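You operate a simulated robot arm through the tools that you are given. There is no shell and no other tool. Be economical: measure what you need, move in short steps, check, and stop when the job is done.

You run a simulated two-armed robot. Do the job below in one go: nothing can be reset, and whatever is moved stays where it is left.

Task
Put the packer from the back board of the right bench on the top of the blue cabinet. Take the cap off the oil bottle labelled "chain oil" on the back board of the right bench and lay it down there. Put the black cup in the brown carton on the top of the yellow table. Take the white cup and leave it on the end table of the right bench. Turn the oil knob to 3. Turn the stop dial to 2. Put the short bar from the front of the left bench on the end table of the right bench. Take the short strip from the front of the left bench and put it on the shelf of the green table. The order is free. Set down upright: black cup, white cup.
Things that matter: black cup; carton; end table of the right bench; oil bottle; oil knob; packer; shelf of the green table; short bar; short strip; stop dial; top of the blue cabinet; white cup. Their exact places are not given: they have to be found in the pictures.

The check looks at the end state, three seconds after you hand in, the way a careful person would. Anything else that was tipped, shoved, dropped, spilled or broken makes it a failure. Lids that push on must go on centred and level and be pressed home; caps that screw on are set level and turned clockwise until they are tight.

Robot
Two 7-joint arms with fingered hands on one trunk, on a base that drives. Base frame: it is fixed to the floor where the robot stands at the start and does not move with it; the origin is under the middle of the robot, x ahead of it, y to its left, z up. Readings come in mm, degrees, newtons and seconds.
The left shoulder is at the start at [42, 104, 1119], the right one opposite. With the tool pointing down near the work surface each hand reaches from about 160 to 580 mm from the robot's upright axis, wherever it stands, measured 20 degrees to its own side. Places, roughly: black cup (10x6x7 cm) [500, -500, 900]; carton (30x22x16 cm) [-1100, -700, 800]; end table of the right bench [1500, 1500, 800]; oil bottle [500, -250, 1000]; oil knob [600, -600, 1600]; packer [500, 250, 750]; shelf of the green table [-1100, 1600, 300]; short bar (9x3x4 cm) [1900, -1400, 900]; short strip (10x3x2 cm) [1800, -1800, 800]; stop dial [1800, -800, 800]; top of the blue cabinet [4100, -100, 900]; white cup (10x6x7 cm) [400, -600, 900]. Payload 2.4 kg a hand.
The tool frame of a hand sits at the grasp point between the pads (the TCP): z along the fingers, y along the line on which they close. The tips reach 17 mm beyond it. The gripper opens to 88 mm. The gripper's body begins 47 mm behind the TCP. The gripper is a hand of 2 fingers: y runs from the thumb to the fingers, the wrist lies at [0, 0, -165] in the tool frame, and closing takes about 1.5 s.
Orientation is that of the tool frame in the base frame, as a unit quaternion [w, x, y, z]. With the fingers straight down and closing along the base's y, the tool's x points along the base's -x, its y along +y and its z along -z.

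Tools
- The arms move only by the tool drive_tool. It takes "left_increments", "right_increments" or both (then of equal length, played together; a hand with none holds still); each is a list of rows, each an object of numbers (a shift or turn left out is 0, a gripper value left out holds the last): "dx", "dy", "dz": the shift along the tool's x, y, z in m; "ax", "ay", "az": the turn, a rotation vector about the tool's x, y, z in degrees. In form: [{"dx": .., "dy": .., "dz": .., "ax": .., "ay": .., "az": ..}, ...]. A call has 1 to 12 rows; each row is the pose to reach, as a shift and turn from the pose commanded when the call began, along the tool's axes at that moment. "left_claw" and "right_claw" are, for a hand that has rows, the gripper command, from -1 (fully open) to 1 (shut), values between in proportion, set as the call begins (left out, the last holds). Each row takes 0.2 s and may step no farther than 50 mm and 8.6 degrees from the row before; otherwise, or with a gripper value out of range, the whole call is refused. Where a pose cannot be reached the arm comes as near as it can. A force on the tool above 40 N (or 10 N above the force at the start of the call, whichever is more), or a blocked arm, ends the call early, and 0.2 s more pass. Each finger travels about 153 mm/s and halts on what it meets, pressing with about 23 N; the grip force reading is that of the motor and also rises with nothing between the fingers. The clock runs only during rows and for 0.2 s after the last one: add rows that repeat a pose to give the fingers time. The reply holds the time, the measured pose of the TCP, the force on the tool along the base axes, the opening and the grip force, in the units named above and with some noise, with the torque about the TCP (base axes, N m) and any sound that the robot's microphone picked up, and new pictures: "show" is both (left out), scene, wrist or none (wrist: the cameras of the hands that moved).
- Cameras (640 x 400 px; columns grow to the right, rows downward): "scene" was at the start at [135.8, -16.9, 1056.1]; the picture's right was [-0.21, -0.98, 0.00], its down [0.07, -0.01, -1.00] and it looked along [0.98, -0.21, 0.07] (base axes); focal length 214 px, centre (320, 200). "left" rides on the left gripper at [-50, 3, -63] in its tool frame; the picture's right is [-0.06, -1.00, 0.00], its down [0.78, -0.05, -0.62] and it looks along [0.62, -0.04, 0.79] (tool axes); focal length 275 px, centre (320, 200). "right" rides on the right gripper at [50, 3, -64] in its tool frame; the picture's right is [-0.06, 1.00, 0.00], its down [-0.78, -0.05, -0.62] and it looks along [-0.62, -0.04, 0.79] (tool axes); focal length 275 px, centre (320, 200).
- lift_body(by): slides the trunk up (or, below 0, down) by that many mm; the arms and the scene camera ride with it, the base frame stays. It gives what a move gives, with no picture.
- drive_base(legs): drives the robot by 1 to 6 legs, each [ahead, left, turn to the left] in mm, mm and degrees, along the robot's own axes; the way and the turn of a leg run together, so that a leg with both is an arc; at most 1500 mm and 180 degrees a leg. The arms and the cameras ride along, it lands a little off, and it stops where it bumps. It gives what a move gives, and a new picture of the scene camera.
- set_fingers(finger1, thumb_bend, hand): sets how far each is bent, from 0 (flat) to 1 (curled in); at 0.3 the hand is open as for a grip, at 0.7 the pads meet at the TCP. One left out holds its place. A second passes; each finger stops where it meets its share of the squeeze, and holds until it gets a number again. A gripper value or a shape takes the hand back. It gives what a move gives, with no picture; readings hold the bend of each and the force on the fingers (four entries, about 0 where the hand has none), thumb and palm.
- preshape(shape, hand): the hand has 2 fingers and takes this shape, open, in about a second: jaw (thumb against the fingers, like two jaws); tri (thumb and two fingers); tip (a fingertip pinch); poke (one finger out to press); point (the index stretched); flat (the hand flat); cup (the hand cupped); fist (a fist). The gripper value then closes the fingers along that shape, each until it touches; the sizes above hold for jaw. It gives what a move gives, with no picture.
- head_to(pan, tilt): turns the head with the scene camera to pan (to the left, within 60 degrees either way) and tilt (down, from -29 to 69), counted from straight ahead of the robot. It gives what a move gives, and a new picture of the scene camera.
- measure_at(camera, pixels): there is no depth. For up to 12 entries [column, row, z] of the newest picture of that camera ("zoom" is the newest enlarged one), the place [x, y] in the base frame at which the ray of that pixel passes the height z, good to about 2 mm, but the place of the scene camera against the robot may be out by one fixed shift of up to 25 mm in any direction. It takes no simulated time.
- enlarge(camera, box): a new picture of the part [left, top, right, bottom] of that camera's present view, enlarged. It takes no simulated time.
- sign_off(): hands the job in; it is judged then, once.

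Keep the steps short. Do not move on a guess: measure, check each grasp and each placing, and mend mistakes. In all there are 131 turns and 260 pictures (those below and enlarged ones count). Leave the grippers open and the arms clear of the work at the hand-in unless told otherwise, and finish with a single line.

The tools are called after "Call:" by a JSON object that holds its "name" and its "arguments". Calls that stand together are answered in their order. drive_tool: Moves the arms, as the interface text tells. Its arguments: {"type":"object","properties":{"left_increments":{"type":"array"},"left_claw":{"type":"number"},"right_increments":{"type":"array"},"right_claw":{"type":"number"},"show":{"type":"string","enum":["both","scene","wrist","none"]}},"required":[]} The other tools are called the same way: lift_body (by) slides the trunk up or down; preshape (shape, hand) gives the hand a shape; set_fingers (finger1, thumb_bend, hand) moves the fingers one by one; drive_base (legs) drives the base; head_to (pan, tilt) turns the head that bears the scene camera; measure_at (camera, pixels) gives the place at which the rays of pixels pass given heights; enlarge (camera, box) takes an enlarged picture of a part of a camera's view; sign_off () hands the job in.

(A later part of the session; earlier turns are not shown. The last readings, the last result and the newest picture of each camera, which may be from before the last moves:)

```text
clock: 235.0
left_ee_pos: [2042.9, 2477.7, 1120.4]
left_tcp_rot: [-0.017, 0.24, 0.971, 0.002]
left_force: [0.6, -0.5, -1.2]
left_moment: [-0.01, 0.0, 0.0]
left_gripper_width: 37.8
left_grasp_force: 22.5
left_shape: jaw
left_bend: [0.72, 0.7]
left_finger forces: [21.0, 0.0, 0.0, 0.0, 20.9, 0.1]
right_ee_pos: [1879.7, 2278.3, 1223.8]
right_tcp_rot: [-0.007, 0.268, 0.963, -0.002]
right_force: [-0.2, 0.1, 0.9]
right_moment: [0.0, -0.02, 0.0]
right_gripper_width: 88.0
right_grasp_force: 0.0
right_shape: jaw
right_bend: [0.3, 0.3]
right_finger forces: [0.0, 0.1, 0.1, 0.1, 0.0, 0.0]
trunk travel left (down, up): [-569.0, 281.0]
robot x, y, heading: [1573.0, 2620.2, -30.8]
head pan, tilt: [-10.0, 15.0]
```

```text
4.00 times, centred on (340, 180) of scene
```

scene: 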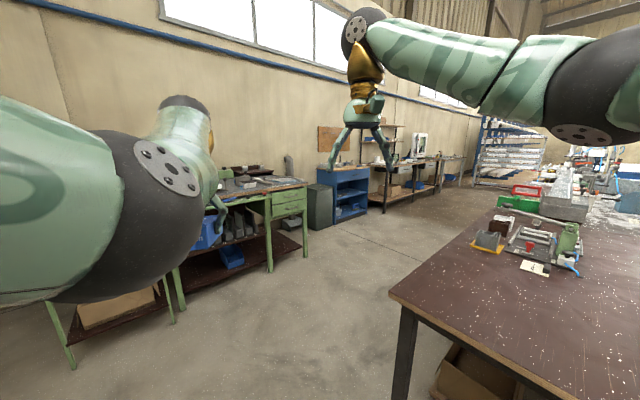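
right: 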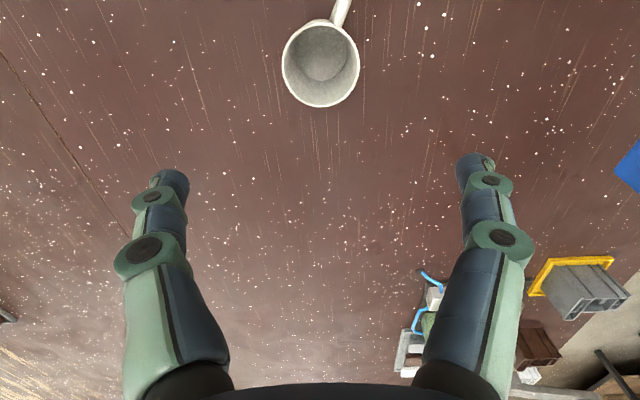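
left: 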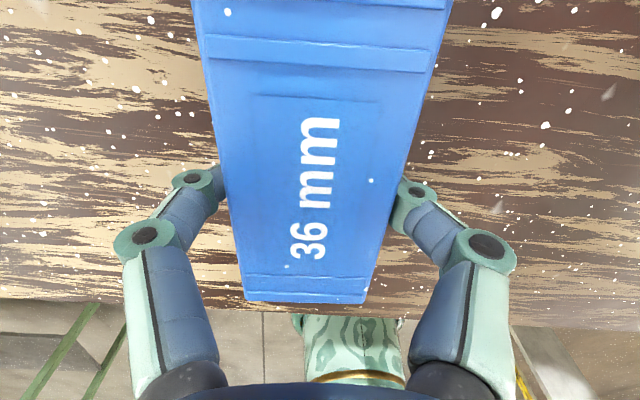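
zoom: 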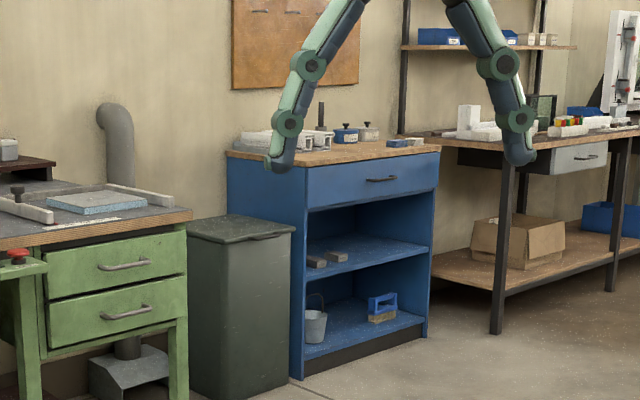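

The cabinet front is at x≈3900, y from about -540 to 290. The aisle between bench (x<1940) and wall furniture (x>3400) is clear. I drive down it.

Call:
{"name": "drive_base", "arguments": {"legs": [[0, 0, 30.7], [1050, -100, 0], [0, -1400, 0], [0, -1200, 0]]}}

Call:
{"name": "head_to", "arguments": {"pan": 0, "tilt": 15}}

```text
clock: 254.1
left_ee_pos: [3046.5, 19.2, 1120.7]
left_tcp_rot: [-0.017, -0.004, 1.0, -0.003]
left_force: [0.7, 0.2, -1.6]
left_moment: [-0.01, 0.01, -0.04]
left_gripper_width: 37.9
left_grasp_force: 23.3
left_shape: jaw
left_bend: [0.72, 0.7]
left_finger forces: [20.9, 0.1, 0.0, 0.1, 21.1, 0.1]
right_ee_pos: [2996.8, -236.0, 1223.8]
right_tcp_rot: [-0.006, 0.024, 1.0, -0.004]
right_force: [0.3, 0.2, -0.4]
right_moment: [0.0, 0.0, 0.0]
right_gripper_width: 87.8
right_grasp_force: 0.1
right_shape: jaw
right_bend: [0.3, 0.3]
right_finger forces: [0.1, 0.0, 0.1, 0.0, 0.1, 0.0]
trunk travel left (down, up): [-569.0, 281.0]
robot x, y, heading: [2567.2, -75.1, -2.7]
head pan, tilt: [-10.0, 15.0]
```

scene: 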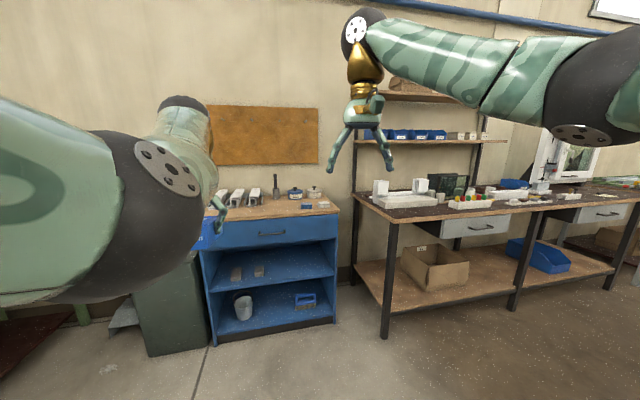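

```text
clock: 254.8
left_ee_pos: [3045.4, 18.8, 1120.0]
left_tcp_rot: [-0.017, -0.003, 1.0, -0.003]
left_force: [-0.1, 0.6, -1.3]
left_moment: [0.0, 0.04, 0.0]
left_gripper_width: 38.2
left_grasp_force: 23.5
left_shape: jaw
left_bend: [0.72, 0.7]
left_finger forces: [20.9, 0.1, 0.0, 0.0, 21.0, 0.1]
right_ee_pos: [2997.1, -235.5, 1223.9]
right_tcp_rot: [-0.006, 0.023, 1.0, -0.003]
right_force: [0.4, -0.3, -0.3]
right_moment: [0.0, -0.02, -0.05]
right_gripper_width: 87.6
right_grasp_force: 0.1
right_shape: jaw
right_bend: [0.3, 0.3]
right_finger forces: [0.0, 0.1, 0.1, 0.0, 0.0, 0.0]
trunk travel left (down, up): [-569.0, 281.0]
robot x, y, heading: [2560.8, -75.4, -2.8]
head pan, tilt: [0.0, 15.0]
```

scene: 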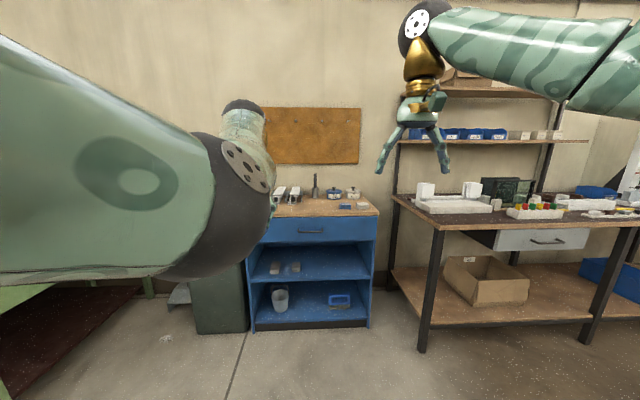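

Call:
{"name": "measure_at", "arguments": {"camera": "scene", "pixels": [[255, 331, 0], [368, 325, 0], [378, 214, 900], [378, 214, 920], [378, 214, 940], [318, 212, 920], [368, 198, 920]]}}

Call:
{"name": "enlarge", "arguments": {"camera": "scene", "box": [230, 150, 390, 250]}}

```text
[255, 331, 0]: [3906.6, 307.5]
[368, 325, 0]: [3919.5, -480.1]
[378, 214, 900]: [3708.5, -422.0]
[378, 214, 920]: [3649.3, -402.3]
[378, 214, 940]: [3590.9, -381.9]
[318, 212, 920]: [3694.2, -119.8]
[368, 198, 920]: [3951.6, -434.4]
```

```text
4.00 times, centred on (310, 200) of scene
```

zoom: 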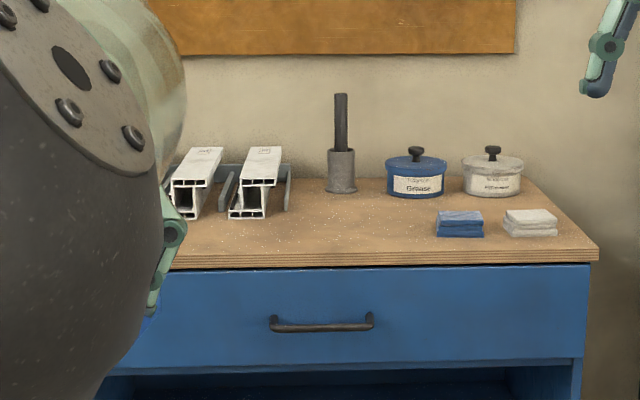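

The cabinet top is at about z 840, with a free strip in front middle around (3990, -120). I drive up to it.

Call:
{"name": "drive_base", "arguments": {"legs": [[0, -130, 2.7], [930, 0, 0]]}}

Call:
{"name": "head_to", "arguments": {"pan": 8, "tilt": 45}}

```text
clock: 260.6
left_ee_pos: [3968.9, -99.4, 1118.4]
left_tcp_rot: [-0.017, -0.023, 1.0, -0.003]
left_force: [0.3, 0.8, -1.8]
left_moment: [0.0, 0.02, -0.03]
left_gripper_width: 37.9
left_grasp_force: 22.8
left_shape: jaw
left_bend: [0.72, 0.7]
left_finger forces: [21.0, 0.0, 0.0, 0.0, 21.0, 0.0]
right_ee_pos: [3930.3, -353.7, 1224.2]
right_tcp_rot: [-0.008, 0.004, 1.0, -0.003]
right_force: [0.6, 0.4, 0.0]
right_moment: [-0.02, 0.0, 0.0]
right_gripper_width: 87.9
right_grasp_force: 0.1
right_shape: jaw
right_bend: [0.3, 0.3]
right_finger forces: [0.0, 0.0, 0.0, 0.0, 0.0, 0.0]
trunk travel left (down, up): [-569.0, 281.0]
robot x, y, heading: [3488.8, -211.4, -0.4]
head pan, tilt: [0.0, 15.0]
```

scene: 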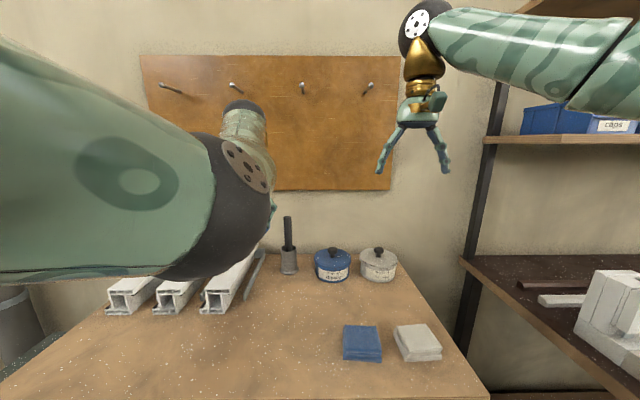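

```text
clock: 261.5
left_ee_pos: [3967.3, -99.0, 1119.9]
left_tcp_rot: [-0.017, -0.023, 1.0, -0.003]
left_force: [-0.1, -0.1, -1.3]
left_moment: [0.05, -0.02, -0.03]
left_gripper_width: 38.1
left_grasp_force: 23.3
left_shape: jaw
left_bend: [0.72, 0.7]
left_finger forces: [21.0, 0.1, 0.0, 0.0, 21.0, 0.1]
right_ee_pos: [3930.1, -354.8, 1222.9]
right_tcp_rot: [-0.006, 0.004, 1.0, -0.004]
right_force: [-0.4, 0.2, 0.3]
right_moment: [0.02, -0.01, 0.01]
right_gripper_width: 87.7
right_grasp_force: 0.0
right_shape: jaw
right_bend: [0.3, 0.3]
right_finger forces: [0.0, 0.0, 0.0, 0.0, 0.0, 0.0]
trunk travel left (down, up): [-569.0, 281.0]
robot x, y, heading: [3490.2, -213.6, -0.7]
head pan, tilt: [8.0, 45.0]
```

scene: 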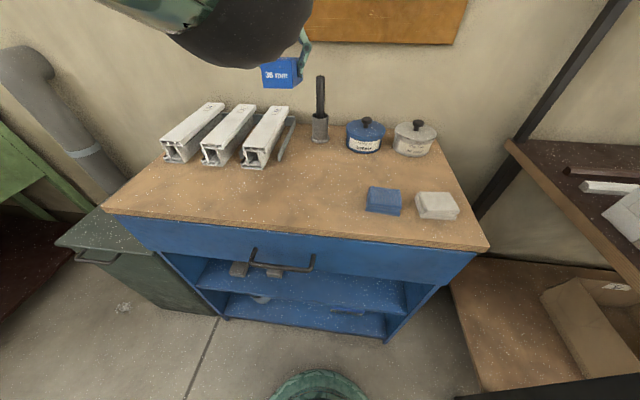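

Call:
{"name": "measure_at", "arguments": {"camera": "scene", "pixels": [[103, 210, 842], [488, 247, 842], [315, 195, 842], [250, 167, 842], [367, 208, 842], [320, 140, 842], [103, 210, 900], [488, 247, 900]]}}

```text
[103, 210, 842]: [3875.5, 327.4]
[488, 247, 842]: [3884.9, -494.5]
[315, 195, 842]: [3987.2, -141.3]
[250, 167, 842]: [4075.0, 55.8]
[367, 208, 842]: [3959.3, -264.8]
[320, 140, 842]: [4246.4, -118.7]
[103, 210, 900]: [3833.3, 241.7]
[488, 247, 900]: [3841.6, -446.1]
```

The free spot under the left hand, (3970, -100), is clear of the profiles and cloths. I lower the trunk 200 mm, level the hand, and come down.

Call:
{"name": "lift_body", "arguments": {"by": -200}}

Call:
{"name": "drive_tool", "arguments": {"left_increments": [{"ay": -1.0, "dz": 0.01}, {"ay": -1.9, "dz": 0.02}, {"ay": -1.9, "dz": 0.03}, {"ay": -1.9, "dz": 0.038}], "show": "both"}}

```text
clock: 263.7
left_ee_pos: [3969.9, -100.2, 911.0]
left_tcp_rot: [-0.027, -0.023, 0.999, -0.003]
left_force: [0.3, -0.2, -1.6]
left_moment: [-0.01, -0.02, -0.01]
left_gripper_width: 37.9
left_grasp_force: 23.0
left_shape: jaw
left_bend: [0.72, 0.7]
left_finger forces: [20.9, 0.0, 0.1, 0.0, 20.9, 0.1]
right_ee_pos: [3930.2, -355.5, 1024.0]
right_tcp_rot: [-0.007, 0.004, 1.0, -0.004]
right_force: [-0.3, -0.2, 0.2]
right_moment: [-0.02, -0.01, 0.0]
right_gripper_width: 87.7
right_grasp_force: 0.1
right_shape: jaw
right_bend: [0.3, 0.3]
right_finger forces: [0.0, 0.0, 0.1, 0.0, 0.0, 0.0]
trunk travel left (down, up): [-369.0, 481.0]
robot x, y, heading: [3489.6, -211.3, -0.6]
head pan, tilt: [8.0, 45.0]
```

```text
clock: 264.7
left_ee_pos: [3968.3, -100.1, 876.4]
left_tcp_rot: [-0.005, -0.023, 1.0, -0.002]
left_force: [7.9, -1.7, 38.2]
left_moment: [0.1, -0.05, -0.02]
left_gripper_width: 38.7
left_grasp_force: 23.1
left_shape: jaw
left_bend: [0.76, 0.74]
left_finger forces: [25.6, 0.0, 0.1, 0.0, 27.3, 0.1]
right_ee_pos: [3928.1, -356.6, 1025.1]
right_tcp_rot: [-0.005, 0.004, 1.0, -0.002]
right_force: [0.5, 0.2, 0.3]
right_moment: [0.01, -0.01, 0.0]
right_gripper_width: 87.9
right_grasp_force: 0.0
right_shape: jaw
right_bend: [0.3, 0.3]
right_finger forces: [0.0, 0.0, 0.1, 0.0, 0.0, 0.0]
trunk travel left (down, up): [-369.0, 481.0]
robot x, y, heading: [3487.9, -213.3, -0.5]
head pan, tilt: [8.0, 45.0]
```

scene: 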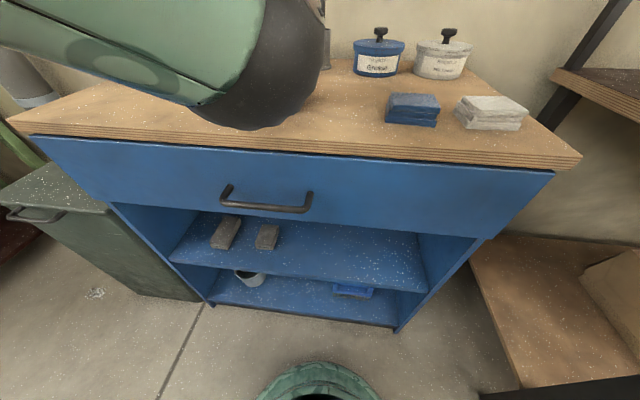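
left: 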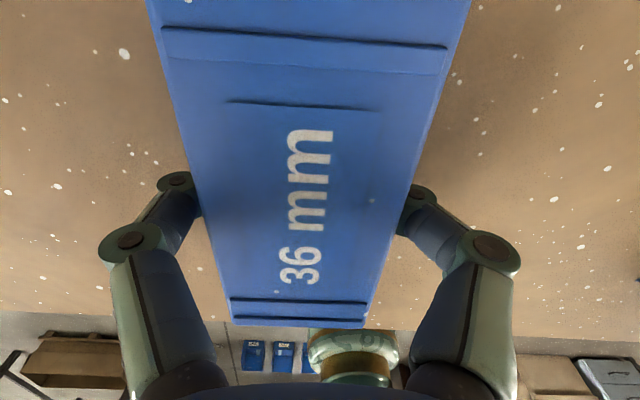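

It's on the surface (38 N). I ease off, open, and then raise the trunk.

Call:
{"name": "drive_tool", "arguments": {"left_increments": [{"dz": -0.003}, {"dz": -0.004}, {"dz": -0.004}], "show": "none"}}

Call:
{"name": "drive_tool", "arguments": {"left_increments": [{"dz": 0}, {"dz": 0}, {"dz": 0}, {"dz": 0}], "left_claw": -1, "show": "none"}}

Call:
{"name": "lift_body", "arguments": {"by": 220}}

Call:
{"name": "head_to", "arguments": {"pan": 8, "tilt": 42}}

```text
clock: 265.5
left_ee_pos: [3968.1, -99.9, 876.8]
left_tcp_rot: [-0.008, -0.023, 1.0, -0.003]
left_force: [6.0, -1.2, 27.9]
left_moment: [0.09, -0.07, -0.01]
left_gripper_width: 38.9
left_grasp_force: 22.9
left_shape: jaw
left_bend: [0.76, 0.73]
left_finger forces: [25.1, 0.1, 0.1, 0.1, 27.1, 0.0]
right_ee_pos: [3928.5, -355.1, 1025.0]
right_tcp_rot: [-0.005, 0.005, 1.0, -0.003]
right_force: [0.3, 0.1, 0.4]
right_moment: [0.01, -0.01, -0.01]
right_gripper_width: 87.9
right_grasp_force: 0.1
right_shape: jaw
right_bend: [0.3, 0.3]
right_finger forces: [0.1, 0.1, 0.0, 0.0, 0.0, 0.2]
trunk travel left (down, up): [-369.0, 481.0]
robot x, y, heading: [3489.0, -211.5, -0.3]
head pan, tilt: [8.0, 45.0]
```

```text
clock: 266.0
left_ee_pos: [3970.0, -98.3, 877.3]
left_tcp_rot: [-0.009, -0.023, 1.0, -0.003]
left_force: [0.7, -0.9, 0.8]
left_moment: [0.03, 0.01, 0.04]
left_gripper_width: 87.8
left_grasp_force: 0.1
left_shape: jaw
left_bend: [0.3, 0.3]
left_finger forces: [0.3, 0.0, 0.1, 0.0, 0.1, 0.0]
right_ee_pos: [3930.1, -353.0, 1021.4]
right_tcp_rot: [-0.007, 0.005, 1.0, -0.004]
right_force: [-0.6, -1.2, 0.2]
right_moment: [0.0, 0.0, 0.02]
right_gripper_width: 87.7
right_grasp_force: 0.1
right_shape: jaw
right_bend: [0.3, 0.3]
right_finger forces: [0.0, 0.0, 0.1, 0.0, 0.0, 0.0]
trunk travel left (down, up): [-369.0, 481.0]
robot x, y, heading: [3486.5, -211.7, -0.5]
head pan, tilt: [8.0, 45.0]
stopped in row 2 (left hand): the force on the tool passed its limit at 43 N (the readings are from after the stop); the commanded pose is now the measured one
```

```text
clock: 268.4
left_ee_pos: [3969.2, -99.8, 1098.2]
left_tcp_rot: [-0.008, -0.023, 1.0, -0.002]
left_force: [-0.5, 0.6, 0.2]
left_moment: [-0.03, -0.04, -0.02]
left_gripper_width: 87.8
left_grasp_force: 0.1
left_shape: jaw
left_bend: [0.3, 0.3]
left_finger forces: [0.0, 0.0, 0.0, 0.0, 0.0, 0.1]
right_ee_pos: [3930.8, -355.5, 1243.0]
right_tcp_rot: [-0.007, 0.004, 1.0, -0.004]
right_force: [0.3, -0.5, 0.3]
right_moment: [-0.02, 0.02, 0.01]
right_gripper_width: 87.9
right_grasp_force: 0.0
right_shape: jaw
right_bend: [0.3, 0.3]
right_finger forces: [0.0, 0.0, 0.1, 0.0, 0.0, 0.0]
trunk travel left (down, up): [-589.0, 261.0]
robot x, y, heading: [3487.5, -212.8, -0.6]
head pan, tilt: [8.0, 45.0]
```

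```text
clock: 269.0
left_ee_pos: [3969.3, -98.6, 1099.5]
left_tcp_rot: [-0.008, -0.024, 1.0, -0.002]
left_force: [-1.5, 0.9, 0.4]
left_moment: [-0.03, 0.02, -0.04]
left_gripper_width: 87.9
left_grasp_force: 0.0
left_shape: jaw
left_bend: [0.3, 0.3]
left_finger forces: [0.0, 0.0, 0.0, 0.0, 0.0, 0.0]
right_ee_pos: [3930.1, -354.2, 1243.5]
right_tcp_rot: [-0.006, 0.005, 1.0, -0.003]
right_force: [-0.6, -0.1, 0.2]
right_moment: [-0.03, -0.01, -0.01]
right_gripper_width: 87.9
right_grasp_force: 0.0
right_shape: jaw
right_bend: [0.3, 0.3]
right_finger forces: [0.0, 0.1, 0.1, 0.0, 0.0, 0.0]
trunk travel left (down, up): [-589.0, 261.0]
robot x, y, heading: [3489.8, -211.6, -0.3]
head pan, tilt: [8.0, 42.0]
```

scene: 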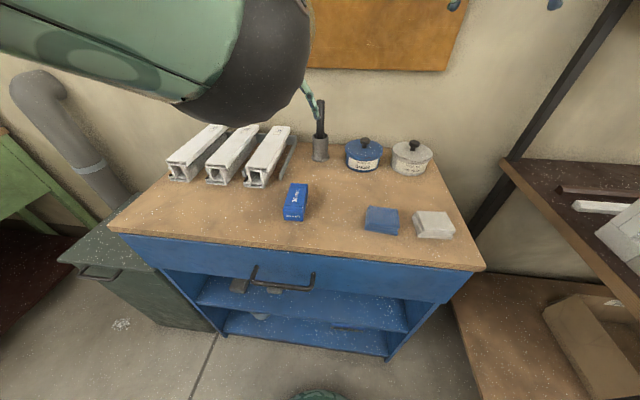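

The packer lies flat on the cabinet top. Now to the left bench front: I back into the aisle, shift along, turn to face -x and look.

Call:
{"name": "drive_base", "arguments": {"legs": [[-850, 0, 0], [0, -900, 0], [0, 0, 90], [0, 0, 90]]}}

Call:
{"name": "head_to", "arguments": {"pan": 0, "tilt": 20}}

```text
clock: 285.2
left_ee_pos: [2130.8, -1143.8, 1097.3]
left_tcp_rot: [-0.001, 1.0, -0.019, 0.007]
left_force: [0.0, 0.7, 0.3]
left_moment: [0.03, 0.01, -0.04]
left_gripper_width: 87.9
left_grasp_force: 0.1
left_shape: jaw
left_bend: [0.3, 0.3]
left_finger forces: [0.0, 0.0, 0.1, 0.0, 0.1, 0.0]
right_ee_pos: [2191.7, -890.8, 1244.5]
right_tcp_rot: [-0.003, 0.999, -0.047, 0.006]
right_force: [-0.2, -0.1, 0.5]
right_moment: [0.0, -0.02, 0.01]
right_gripper_width: 87.7
right_grasp_force: 0.1
right_shape: jaw
right_bend: [0.3, 0.3]
right_finger forces: [0.0, 0.0, 0.0, 0.1, 0.0, 0.0]
trunk travel left (down, up): [-589.0, 261.0]
robot x, y, heading: [2617.5, -1071.1, 174.6]
head pan, tilt: [8.0, 42.0]
```

scene: 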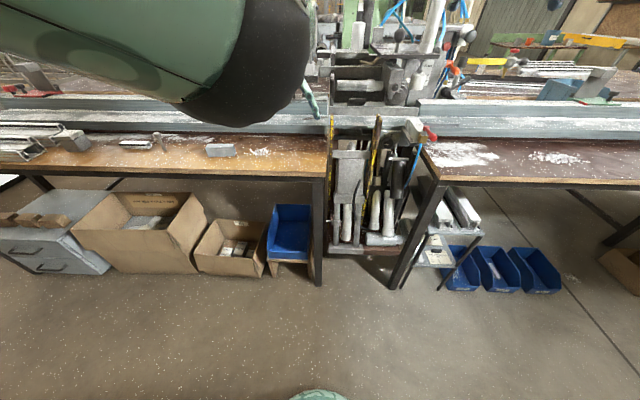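

```text
clock: 286.1
left_ee_pos: [2130.5, -1143.7, 1097.8]
left_tcp_rot: [-0.001, 1.0, -0.019, 0.008]
left_force: [0.3, -0.2, 0.6]
left_moment: [0.01, -0.01, 0.01]
left_gripper_width: 88.0
left_grasp_force: 0.0
left_shape: jaw
left_bend: [0.3, 0.3]
left_finger forces: [0.0, 0.0, 0.2, 0.1, 0.0, 0.1]
right_ee_pos: [2191.9, -892.3, 1243.3]
right_tcp_rot: [-0.003, 0.999, -0.047, 0.006]
right_force: [-0.5, -1.2, -0.5]
right_moment: [0.02, -0.01, 0.03]
right_gripper_width: 87.8
right_grasp_force: 0.0
right_shape: jaw
right_bend: [0.3, 0.3]
right_finger forces: [0.0, 0.1, 0.0, 0.1, 0.0, 0.0]
trunk travel left (down, up): [-589.0, 261.0]
robot x, y, heading: [2616.6, -1069.5, 174.5]
head pan, tilt: [0.0, 20.0]
```

scene: 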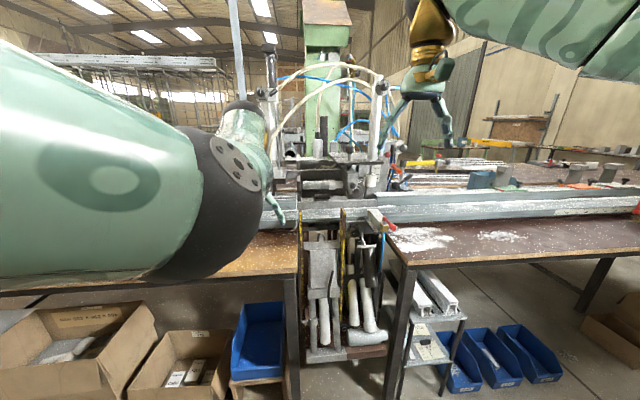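

Call:
{"name": "enlarge", "arguments": {"camera": "scene", "box": [290, 170, 450, 270]}}

Call:
{"name": "head_to", "arguments": {"pan": 8, "tilt": 42}}

Call:
{"name": "enlarge", "arguments": {"camera": "scene", "box": [0, 90, 320, 290]}}

```text
4.00 times, centred on (370, 220) of scene
```

zoom: 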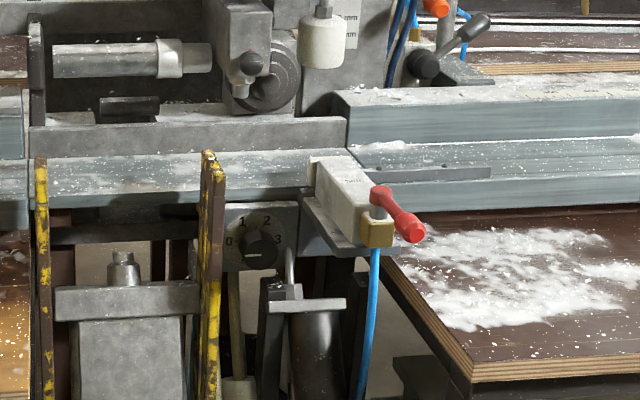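

```text
clock: 286.9
left_ee_pos: [2130.8, -1143.4, 1097.8]
left_tcp_rot: [-0.001, 1.0, -0.019, 0.008]
left_force: [-0.7, 0.3, -0.9]
left_moment: [0.02, 0.03, 0.0]
left_gripper_width: 87.7
left_grasp_force: 0.1
left_shape: jaw
left_bend: [0.3, 0.3]
left_finger forces: [0.0, 0.0, 0.0, 0.1, 0.1, 0.1]
right_ee_pos: [2191.7, -891.9, 1243.6]
right_tcp_rot: [-0.004, 0.999, -0.047, 0.006]
right_force: [0.0, 0.5, 0.8]
right_moment: [0.02, 0.01, 0.01]
right_gripper_width: 88.0
right_grasp_force: 0.1
right_shape: jaw
right_bend: [0.3, 0.3]
right_finger forces: [0.1, 0.0, 0.0, 0.0, 0.0, 0.0]
trunk travel left (down, up): [-589.0, 261.0]
robot x, y, heading: [2617.0, -1069.7, 174.5]
head pan, tilt: [8.0, 42.0]
```

scene: 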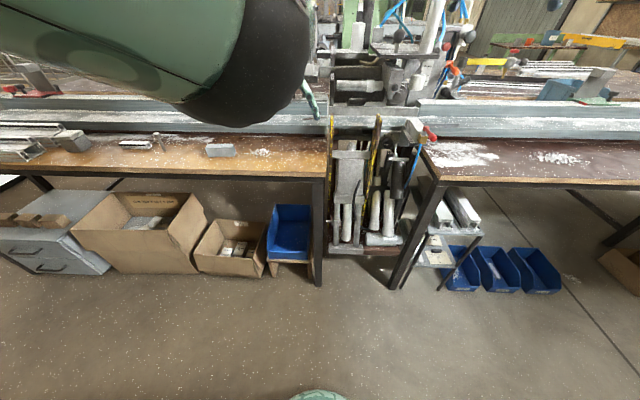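

```text
2.00 times, centred on (160, 190) of scene
```

zoom: 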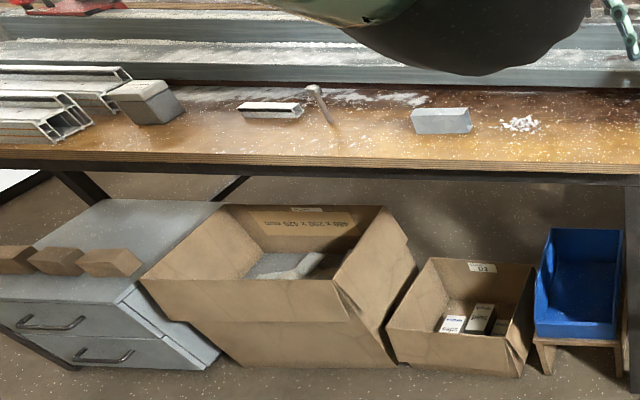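

Found them: the stop dial at (355, 231) in a recess, the grey short bar at (220, 150) and the hollow short strip at (135, 145). For the dial I use the left hand pointing forward. I retract both hands and pitch the left one to horizontal.

Call:
{"name": "drive_tool", "arguments": {"left_increments": [{"ay": -8.2, "dx": 0.01}, {"ay": -16.4, "dx": 0.02}, {"ay": -24.6, "dx": 0.03}, {"ay": -32.8, "dx": 0.04}, {"ay": -41, "dx": 0.05}, {"ay": -49.2, "dx": 0.06}, {"ay": -57.4, "dx": 0.07}, {"ay": -65.6, "dx": 0.08}, {"ay": -73.8, "dx": 0.09}, {"ay": -82, "dx": 0.1}, {"ay": -90, "dx": 0.1}], "right_increments": [{"dx": 0.015}, {"dx": 0.03}, {"dx": 0.045}, {"dx": 0.06}, {"dx": 0.075}, {"dx": 0.09}, {"dx": 0.105}, {"dx": 0.12}, {"dx": 0.135}, {"dx": 0.15}, {"dx": 0.15}], "show": "none"}}

Call:
{"name": "drive_base", "arguments": {"legs": [[0, 0, 5.4], [0, -300, 0]]}}

```text
clock: 288.0
left_ee_pos: [2120.8, -1155.3, 1196.9]
left_tcp_rot: [-0.003, 0.922, -0.008, -0.387]
left_force: [-0.4, -0.6, 0.2]
left_moment: [-0.02, -0.01, 0.03]
left_gripper_width: 87.7
left_grasp_force: 0.1
left_shape: jaw
left_bend: [0.3, 0.3]
left_finger forces: [0.0, 0.0, 0.0, 0.0, 0.1, 0.0]
right_ee_pos: [2252.1, -898.6, 1245.5]
right_tcp_rot: [-0.004, 0.999, -0.047, 0.006]
right_force: [0.3, -0.4, 0.6]
right_moment: [0.01, -0.01, 0.0]
right_gripper_width: 87.8
right_grasp_force: 0.0
right_shape: jaw
right_bend: [0.3, 0.3]
right_finger forces: [0.0, 0.1, 0.0, 0.1, 0.0, 0.1]
trunk travel left (down, up): [-589.0, 261.0]
robot x, y, heading: [2614.2, -1069.5, 174.6]
head pan, tilt: [8.0, 42.0]
stopped in row 5 (left hand): the arm was blocked; the commanded pose is now the measured one
```

```text
clock: 290.5
left_ee_pos: [2132.0, -909.2, 1196.0]
left_tcp_rot: [0.015, 0.921, 0.031, -0.387]
left_force: [-0.6, 0.2, 0.0]
left_moment: [0.01, -0.02, 0.02]
left_gripper_width: 87.8
left_grasp_force: 0.0
left_shape: jaw
left_bend: [0.3, 0.3]
left_finger forces: [0.1, 0.0, 0.1, 0.0, 0.0, 0.0]
right_ee_pos: [2239.9, -643.1, 1244.6]
right_tcp_rot: [-0.002, 1.0, -0.003, 0.006]
right_force: [-0.2, 0.9, 0.4]
right_moment: [0.0, 0.02, 0.03]
right_gripper_width: 88.0
right_grasp_force: 0.1
right_shape: jaw
right_bend: [0.3, 0.3]
right_finger forces: [0.0, 0.0, 0.0, 0.0, 0.0, 0.1]
trunk travel left (down, up): [-589.0, 261.0]
robot x, y, heading: [2616.6, -780.6, 179.5]
head pan, tilt: [8.0, 42.0]
```

scene: 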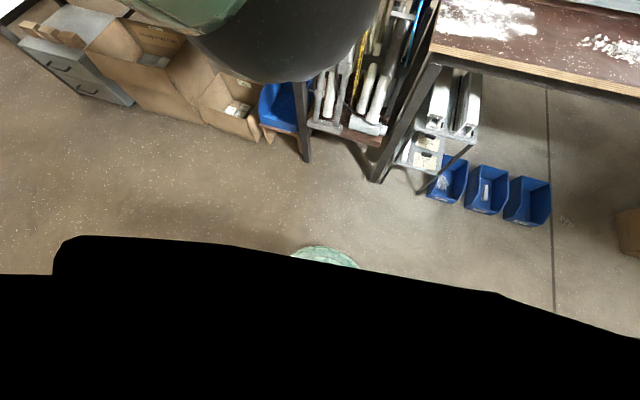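

The left arm blocked at 45° pitch, with the elbow folded up near the head. I extend the hand forward first, then pitch further in small steps.

Call:
{"name": "drive_tool", "arguments": {"left_increments": [{"dx": -0.025, "dz": 0.026}, {"dx": -0.05, "dz": 0.052}, {"dx": -0.075, "dz": 0.078}, {"dx": -0.1, "dz": 0.104}, {"dx": -0.1, "dz": 0.104, "ay": -7.5}, {"dx": -0.1, "dz": 0.104, "ay": -15}, {"dx": -0.1, "dz": 0.104, "ay": -22.5}, {"dx": -0.1, "dz": 0.104, "ay": -30}, {"dx": -0.1, "dz": 0.104, "ay": -37.5}, {"dx": -0.1, "dz": 0.104, "ay": -44.5}], "show": "both"}}

```text
clock: 292.7
left_ee_pos: [1989.3, -920.3, 1194.5]
left_tcp_rot: [-0.026, -0.705, -0.024, 0.708]
left_force: [0.7, -0.3, -0.3]
left_moment: [0.04, 0.0, -0.02]
left_gripper_width: 88.1
left_grasp_force: 0.1
left_shape: jaw
left_bend: [0.3, 0.3]
left_finger forces: [0.0, 0.0, 0.0, 0.0, 0.0, 0.0]
right_ee_pos: [2240.8, -643.7, 1245.4]
right_tcp_rot: [-0.004, 1.0, -0.003, 0.006]
right_force: [0.3, 0.1, -0.3]
right_moment: [0.03, 0.0, 0.02]
right_gripper_width: 88.0
right_grasp_force: 0.1
right_shape: jaw
right_bend: [0.3, 0.3]
right_finger forces: [0.0, 0.1, 0.0, 0.0, 0.0, 0.0]
trunk travel left (down, up): [-589.0, 261.0]
robot x, y, heading: [2621.5, -783.6, 179.6]
head pan, tilt: [8.0, 42.0]
```

scene: 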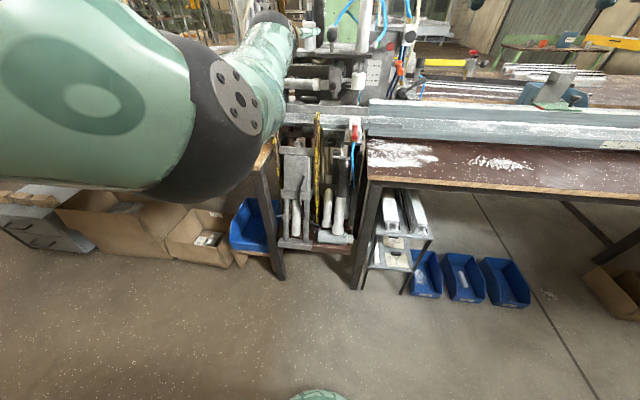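
left: 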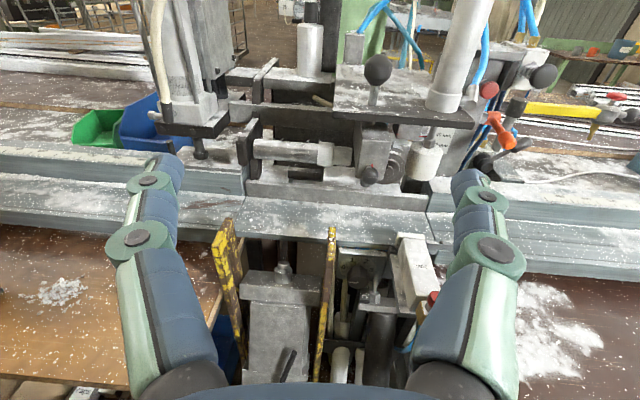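

The hand is level and pointing at the machine. I fix its 4° yaw, shift the base right 120 mm and back 60 mm, then lower the trunk to see the dial straight on.

Call:
{"name": "drive_tool", "arguments": {"left_increments": [{"ax": 4}, {"ax": 4}], "show": "none"}}

Call:
{"name": "drive_base", "arguments": {"legs": [[-60, -110, 0.4]]}}

Call:
{"name": "lift_body", "arguments": {"by": -300}}

Call:
{"name": "head_to", "arguments": {"pan": 8, "tilt": 20}}

Call:
{"name": "enlarge", "arguments": {"camera": "left", "box": [200, 100, 520, 300]}}

```text
clock: 293.3
left_ee_pos: [1987.4, -920.6, 1194.9]
left_tcp_rot: [-0.001, -0.706, 0.002, 0.708]
left_force: [0.3, 0.3, 0.5]
left_moment: [0.0, 0.0, 0.0]
left_gripper_width: 88.0
left_grasp_force: 0.0
left_shape: jaw
left_bend: [0.3, 0.3]
left_finger forces: [0.0, 0.0, 0.0, 0.0, 0.0, 0.0]
right_ee_pos: [2240.1, -642.9, 1244.3]
right_tcp_rot: [-0.003, 1.0, -0.004, 0.006]
right_force: [-0.5, -0.8, -0.1]
right_moment: [-0.02, 0.0, -0.03]
right_gripper_width: 88.2
right_grasp_force: 0.1
right_shape: jaw
right_bend: [0.3, 0.3]
right_finger forces: [0.1, 0.0, 0.0, 0.1, 0.0, 0.0]
trunk travel left (down, up): [-589.0, 261.0]
robot x, y, heading: [2620.4, -784.6, 179.5]
head pan, tilt: [8.0, 42.0]
```

```text
clock: 294.6
left_ee_pos: [2049.2, -811.1, 1195.8]
left_tcp_rot: [-0.004, -0.707, -0.001, 0.708]
left_force: [0.5, 0.2, 0.7]
left_moment: [-0.02, -0.01, 0.0]
left_gripper_width: 87.9
left_grasp_force: 0.1
left_shape: jaw
left_bend: [0.3, 0.3]
left_finger forces: [0.1, 0.0, 0.0, 0.1, 0.0, 0.1]
right_ee_pos: [2298.2, -533.6, 1244.7]
right_tcp_rot: [-0.002, 1.0, 0.0, 0.006]
right_force: [-0.9, 1.0, 0.0]
right_moment: [-0.02, 0.02, 0.0]
right_gripper_width: 87.8
right_grasp_force: 0.1
right_shape: jaw
right_bend: [0.3, 0.3]
right_finger forces: [0.0, 0.0, 0.0, 0.0, 0.0, 0.0]
trunk travel left (down, up): [-589.0, 261.0]
robot x, y, heading: [2680.3, -670.4, 180.1]
head pan, tilt: [8.0, 42.0]
```

scene: 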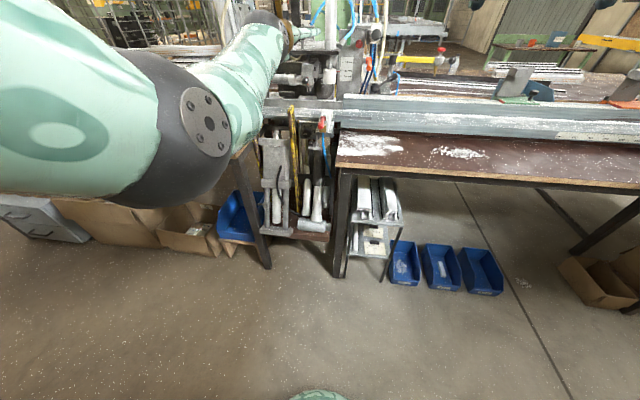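

```text
clock: 297.6
left_ee_pos: [2048.8, -811.6, 894.8]
left_tcp_rot: [-0.003, -0.707, -0.001, 0.708]
left_force: [0.3, 0.9, 0.6]
left_moment: [-0.01, 0.01, 0.02]
left_gripper_width: 87.7
left_grasp_force: 0.1
left_shape: jaw
left_bend: [0.3, 0.3]
left_finger forces: [0.0, 0.1, 0.1, 0.1, 0.0, 0.1]
right_ee_pos: [2299.0, -533.9, 944.9]
right_tcp_rot: [-0.003, 1.0, -0.001, 0.006]
right_force: [1.3, 0.4, 0.2]
right_moment: [0.0, 0.0, 0.0]
right_gripper_width: 87.8
right_grasp_force: 0.1
right_shape: jaw
right_bend: [0.3, 0.3]
right_finger forces: [0.0, 0.0, 0.0, 0.1, 0.0, 0.1]
trunk travel left (down, up): [-289.0, 561.0]
robot x, y, heading: [2684.2, -669.5, 180.0]
head pan, tilt: [8.0, 42.0]
```

```text
clock: 298.4
left_ee_pos: [2048.4, -812.2, 895.0]
left_tcp_rot: [-0.003, -0.707, 0.0, 0.708]
left_force: [0.6, 0.5, -0.3]
left_moment: [0.01, -0.02, 0.0]
left_gripper_width: 87.6
left_grasp_force: 0.0
left_shape: jaw
left_bend: [0.3, 0.3]
left_finger forces: [0.0, 0.1, 0.1, 0.0, 0.0, 0.0]
right_ee_pos: [2298.4, -532.8, 945.5]
right_tcp_rot: [-0.003, 1.0, 0.0, 0.006]
right_force: [-0.1, -0.3, -1.1]
right_moment: [0.02, -0.01, -0.01]
right_gripper_width: 87.8
right_grasp_force: 0.1
right_shape: jaw
right_bend: [0.3, 0.3]
right_finger forces: [0.1, 0.0, 0.0, 0.0, 0.0, 0.0]
trunk travel left (down, up): [-289.0, 561.0]
robot x, y, heading: [2680.5, -673.1, 180.1]
head pan, tilt: [8.0, 20.0]
```

scene: 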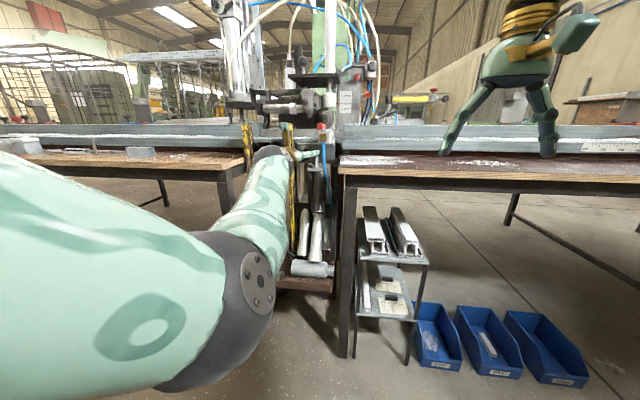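

```text
2.00 times, centred on (360, 200) of left
```

zoom: 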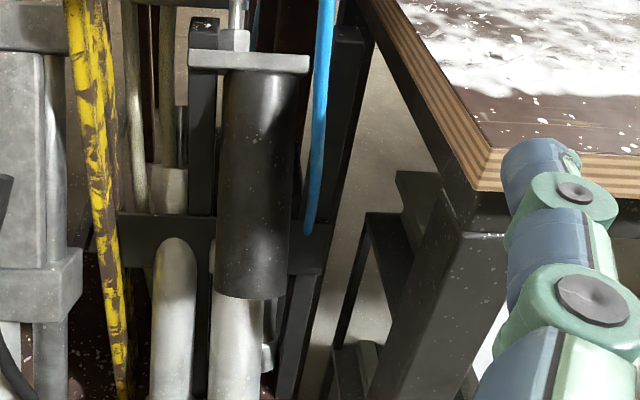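

Call:
{"name": "enlarge", "arguments": {"camera": "left", "box": [180, 0, 436, 160]}}

```text
2.50 times, centred on (308, 80) of left
```

zoom: 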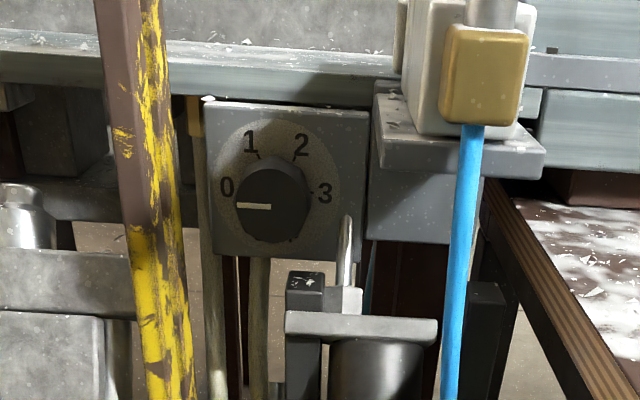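

The dial reads 0 now; the marks are about 60° apart, so 2 is 120° clockwise. I lower the trunk 60 mm for a second view to triangulate its distance.

Call:
{"name": "lift_body", "arguments": {"by": -60}}

Call:
{"name": "enlarge", "arguments": {"camera": "left", "box": [180, 0, 436, 160]}}

```text
clock: 299.4
left_ee_pos: [2048.1, -812.0, 835.1]
left_tcp_rot: [-0.003, -0.707, -0.002, 0.708]
left_force: [0.2, -0.8, -0.1]
left_moment: [0.02, 0.0, -0.01]
left_gripper_width: 87.9
left_grasp_force: 0.1
left_shape: jaw
left_bend: [0.3, 0.3]
left_finger forces: [0.1, 0.0, 0.1, 0.0, 0.1, 0.1]
right_ee_pos: [2299.3, -534.2, 885.6]
right_tcp_rot: [-0.004, 1.0, -0.001, 0.007]
right_force: [0.2, -0.6, 0.9]
right_moment: [0.02, 0.01, -0.04]
right_gripper_width: 88.0
right_grasp_force: 0.1
right_shape: jaw
right_bend: [0.3, 0.3]
right_finger forces: [0.1, 0.0, 0.1, 0.1, 0.1, 0.0]
trunk travel left (down, up): [-229.0, 621.0]
robot x, y, heading: [2678.3, -671.5, 179.9]
head pan, tilt: [8.0, 20.0]
```

```text
2.50 times, centred on (308, 80) of left
```

zoom: 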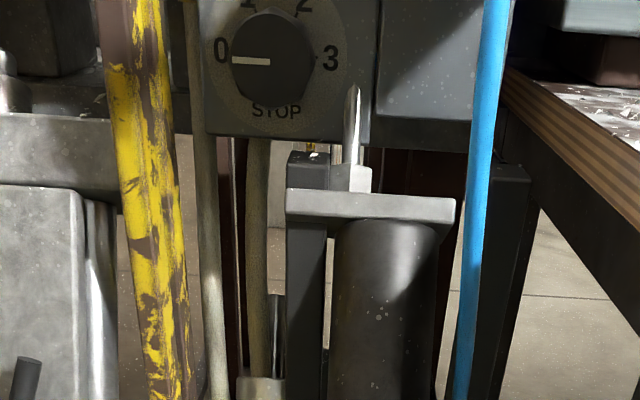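

The knob front is at about (1753, -847, 848). I need to know how far the striped post, the pin and the box stand out around it, so I look from the scene camera too.

Call:
{"name": "enlarge", "arguments": {"camera": "scene", "box": [220, 90, 380, 190]}}

Call:
{"name": "enlarge", "arguments": {"camera": "left", "box": [0, 0, 640, 400]}}

```text
4.00 times, centred on (300, 140) of scene
```

zoom: 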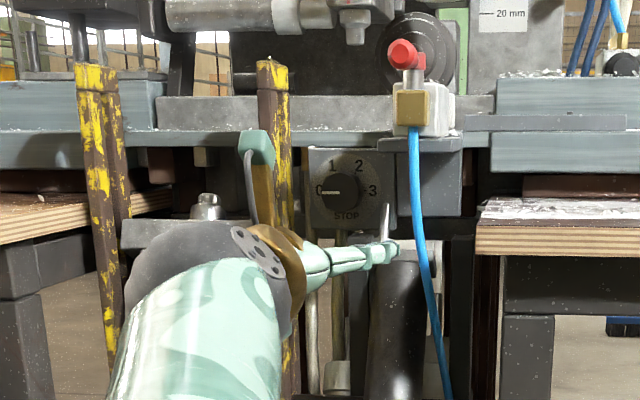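

```text
1.00 times, centred on (320, 200) of left (not enlarged: the box is as wide or as high as the picture)
```

zoom: 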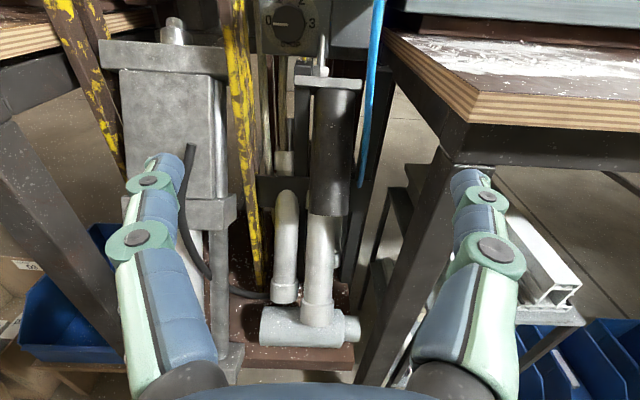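

The post stands at x≈1800, y<-884; the pin and box are flush with the dial plate, and the hose hangs at y≈-765. I'll grip vertically with the hand yawed 15° (wrist away from the post) and turn in two 60° strokes. First I orient the hand here in free space, pre-rolled -30°, fingers narrowed.

Call:
{"name": "drive_tool", "arguments": {"left_increments": [{"dx": -0.002, "dy": 0.005, "ax": -0.98, "ay": 1.7, "az": 7.46}, {"dx": -0.004, "dy": 0.01, "ax": -1.97, "ay": 3.4, "az": 14.9}, {"dx": -0.006, "dy": 0.015, "ax": -2.95, "ay": 5.1, "az": 22.4}, {"dx": -0.008, "dy": 0.02, "ax": -3.93, "ay": 6.8, "az": 29.85}, {"dx": -0.01, "dy": 0.025, "ax": -4.9, "ay": 8.5, "az": 37.3}, {"dx": -0.012, "dy": 0.03, "ax": -5.9, "ay": 10.2, "az": 44.8}, {"dx": -0.013, "dy": 0.035, "ax": -6.88, "ay": 11.9, "az": 52.2}, {"dx": -0.013, "dy": 0.035, "ax": -7.86, "ay": 13.6, "az": 59.7}], "left_claw": -0.25, "show": "none"}}

Call:
{"name": "drive_base", "arguments": {"legs": [[200, 0, 0]]}}

Call:
{"name": "enlarge", "arguments": {"camera": "left", "box": [0, 0, 640, 400]}}

```text
clock: 301.2
left_ee_pos: [2049.7, -846.5, 846.8]
left_tcp_rot: [0.4, 0.687, -0.304, -0.525]
left_force: [-0.3, -0.1, 1.0]
left_moment: [0.01, 0.03, -0.01]
left_gripper_width: 55.3
left_grasp_force: 0.0
left_shape: jaw
left_bend: [0.71, 0.69]
left_finger forces: [0.1, 0.0, 0.0, 0.1, 0.1, 0.1]
right_ee_pos: [2298.6, -533.5, 885.5]
right_tcp_rot: [-0.004, 1.0, 0.0, 0.006]
right_force: [-0.5, -0.5, -1.0]
right_moment: [0.01, -0.02, -0.02]
right_gripper_width: 88.0
right_grasp_force: 0.0
right_shape: jaw
right_bend: [0.3, 0.3]
right_finger forces: [0.0, 0.0, 0.1, 0.0, 0.0, 0.0]
trunk travel left (down, up): [-229.0, 621.0]
robot x, y, heading: [2678.7, -670.5, 180.0]
head pan, tilt: [8.0, 20.0]
```

```text
clock: 302.8
left_ee_pos: [1858.8, -847.6, 847.3]
left_tcp_rot: [0.399, 0.687, -0.303, -0.526]
left_force: [-0.1, 0.1, 0.1]
left_moment: [0.04, 0.0, 0.01]
left_gripper_width: 55.6
left_grasp_force: 0.1
left_shape: jaw
left_bend: [0.71, 0.69]
left_finger forces: [0.0, 0.0, 0.1, 0.1, 0.1, 0.0]
right_ee_pos: [2108.1, -534.1, 885.5]
right_tcp_rot: [-0.003, 1.0, 0.0, 0.006]
right_force: [-0.1, -0.5, 1.2]
right_moment: [0.0, 0.02, 0.02]
right_gripper_width: 87.8
right_grasp_force: 0.1
right_shape: jaw
right_bend: [0.3, 0.3]
right_finger forces: [0.0, 0.0, 0.1, 0.1, 0.0, 0.0]
trunk travel left (down, up): [-229.0, 621.0]
robot x, y, heading: [2483.6, -672.3, 180.0]
head pan, tilt: [8.0, 20.0]
```

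scene: 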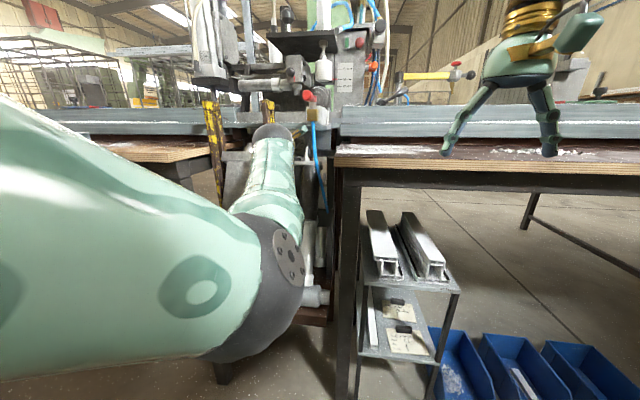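

```text
1.00 times, centred on (320, 200) of left (not enlarged: the box is as wide or as high as the picture)
```

zoom: 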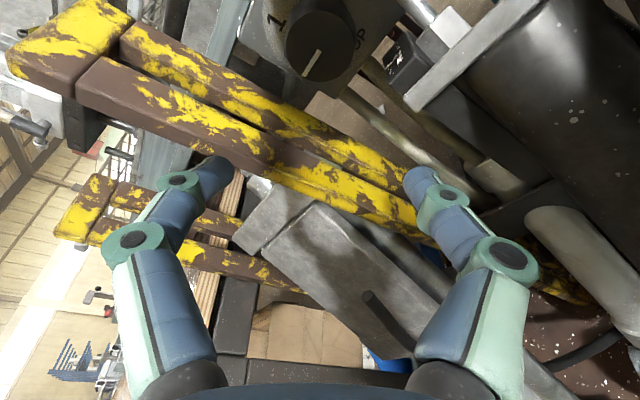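

The knob is seen at (322, 45), confirming (1753, -850, 847). I move straight in along -x by 70 mm and look.

Call:
{"name": "drive_tool", "arguments": {"left_increments": [{"dx": -0.0061, "dz": 0.0225}, {"dx": -0.0123, "dz": 0.045}, {"dx": -0.0184, "dz": 0.0675}, {"dx": -0.0184, "dz": 0.0675}], "show": "wrist"}}

```text
clock: 303.6
left_ee_pos: [1795.8, -848.1, 845.4]
left_tcp_rot: [0.4, 0.689, -0.303, -0.524]
left_force: [43.9, -0.1, 6.3]
left_moment: [0.4, 1.43, -2.64]
left_gripper_width: 55.5
left_grasp_force: 0.0
left_shape: jaw
left_bend: [0.71, 0.69]
left_finger forces: [0.1, 0.1, 0.0, 0.0, 0.0, 0.1]
right_ee_pos: [2112.9, -534.5, 886.7]
right_tcp_rot: [-0.004, 1.0, 0.002, 0.003]
right_force: [0.5, -0.4, -0.3]
right_moment: [0.0, 0.02, -0.01]
right_gripper_width: 87.8
right_grasp_force: 0.0
right_shape: jaw
right_bend: [0.3, 0.3]
right_finger forces: [0.1, 0.0, 0.0, 0.0, 0.0, 0.1]
trunk travel left (down, up): [-229.0, 621.0]
robot x, y, heading: [2493.3, -672.1, -179.9]
head pan, tilt: [8.0, 20.0]
stopped in row 4 (left hand): the force on the tool passed its limit at 57 N (the readings are from after the stop); the commanded pose is now the measured one
```

left: 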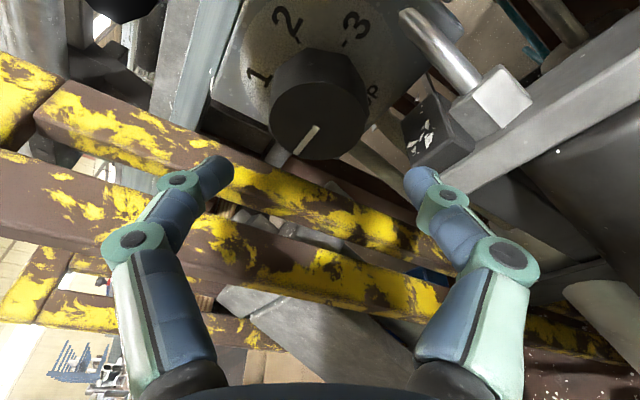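

The camera housing met the block's shelf (contact computed at +60 mm y, +32 mm z). I back out 60 mm and roll so the housing points below the shelf (roll +5°), then I'll use 30° strokes within +5…+35°.

Call:
{"name": "drive_tool", "arguments": {"left_increments": [{"dx": 0.008, "dz": -0.029}, {"dx": 0.0158, "dz": -0.058}, {"dx": 0.0158, "dz": -0.058, "ax": -1.81, "az": 6.76}, {"dx": 0.0158, "dz": -0.058, "ax": -3.63, "az": 13.5}, {"dx": 0.0158, "dz": -0.058, "ax": -5.44, "az": 20.3}, {"dx": 0.0158, "dz": -0.058, "ax": -7.26, "az": 27}, {"dx": 0.0158, "dz": -0.058, "ax": -9.07, "az": 33.8}], "show": "none"}}

Call:
{"name": "drive_tool", "arguments": {"left_increments": [{"dx": -0.0065, "dz": 0.0241}, {"dx": -0.0129, "dz": 0.0483}, {"dx": -0.0168, "dz": 0.0628}, {"dx": -0.0168, "dz": 0.0628}], "show": "wrist"}}

```text
clock: 305.2
left_ee_pos: [1851.9, -849.0, 843.2]
left_tcp_rot: [0.585, 0.538, -0.452, -0.406]
left_force: [0.2, -0.6, -0.2]
left_moment: [-0.02, -0.03, -0.02]
left_gripper_width: 55.5
left_grasp_force: 0.1
left_shape: jaw
left_bend: [0.71, 0.69]
left_finger forces: [0.0, 0.1, 0.0, 0.0, 0.1, 0.0]
right_ee_pos: [2108.1, -533.8, 885.7]
right_tcp_rot: [-0.004, 1.0, 0.001, 0.006]
right_force: [-0.5, 1.1, -1.2]
right_moment: [-0.02, 0.02, 0.0]
right_gripper_width: 87.8
right_grasp_force: 0.2
right_shape: jaw
right_bend: [0.3, 0.3]
right_finger forces: [0.1, 0.0, 0.0, 0.0, 0.0, 0.1]
trunk travel left (down, up): [-229.0, 621.0]
robot x, y, heading: [2489.9, -670.5, -179.9]
head pan, tilt: [8.0, 20.0]
```

```text
clock: 306.2
left_ee_pos: [1785.7, -847.9, 841.6]
left_tcp_rot: [0.585, 0.539, -0.451, -0.406]
left_force: [0.0, -0.2, 0.2]
left_moment: [-0.02, -0.01, 0.02]
left_gripper_width: 55.4
left_grasp_force: 0.1
left_shape: jaw
left_bend: [0.71, 0.69]
left_finger forces: [0.0, 0.1, 0.1, 0.1, 0.0, 0.0]
right_ee_pos: [2108.9, -534.8, 884.3]
right_tcp_rot: [-0.004, 1.0, 0.0, 0.006]
right_force: [0.5, 0.5, 0.6]
right_moment: [0.02, -0.02, 0.02]
right_gripper_width: 87.9
right_grasp_force: 0.0
right_shape: jaw
right_bend: [0.3, 0.3]
right_finger forces: [0.0, 0.0, 0.0, 0.0, 0.0, 0.1]
trunk travel left (down, up): [-229.0, 621.0]
robot x, y, heading: [2490.1, -666.8, -179.8]
head pan, tilt: [8.0, 20.0]
```

left: 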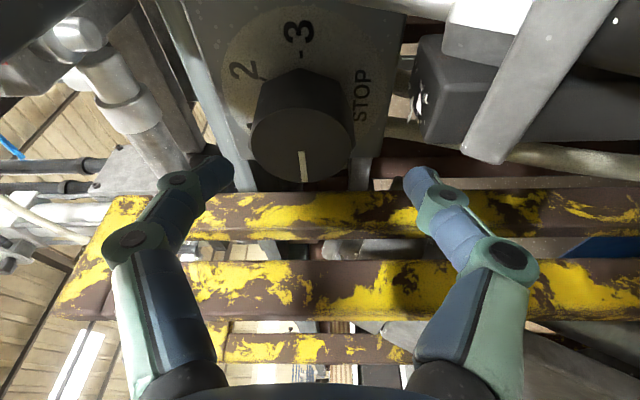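

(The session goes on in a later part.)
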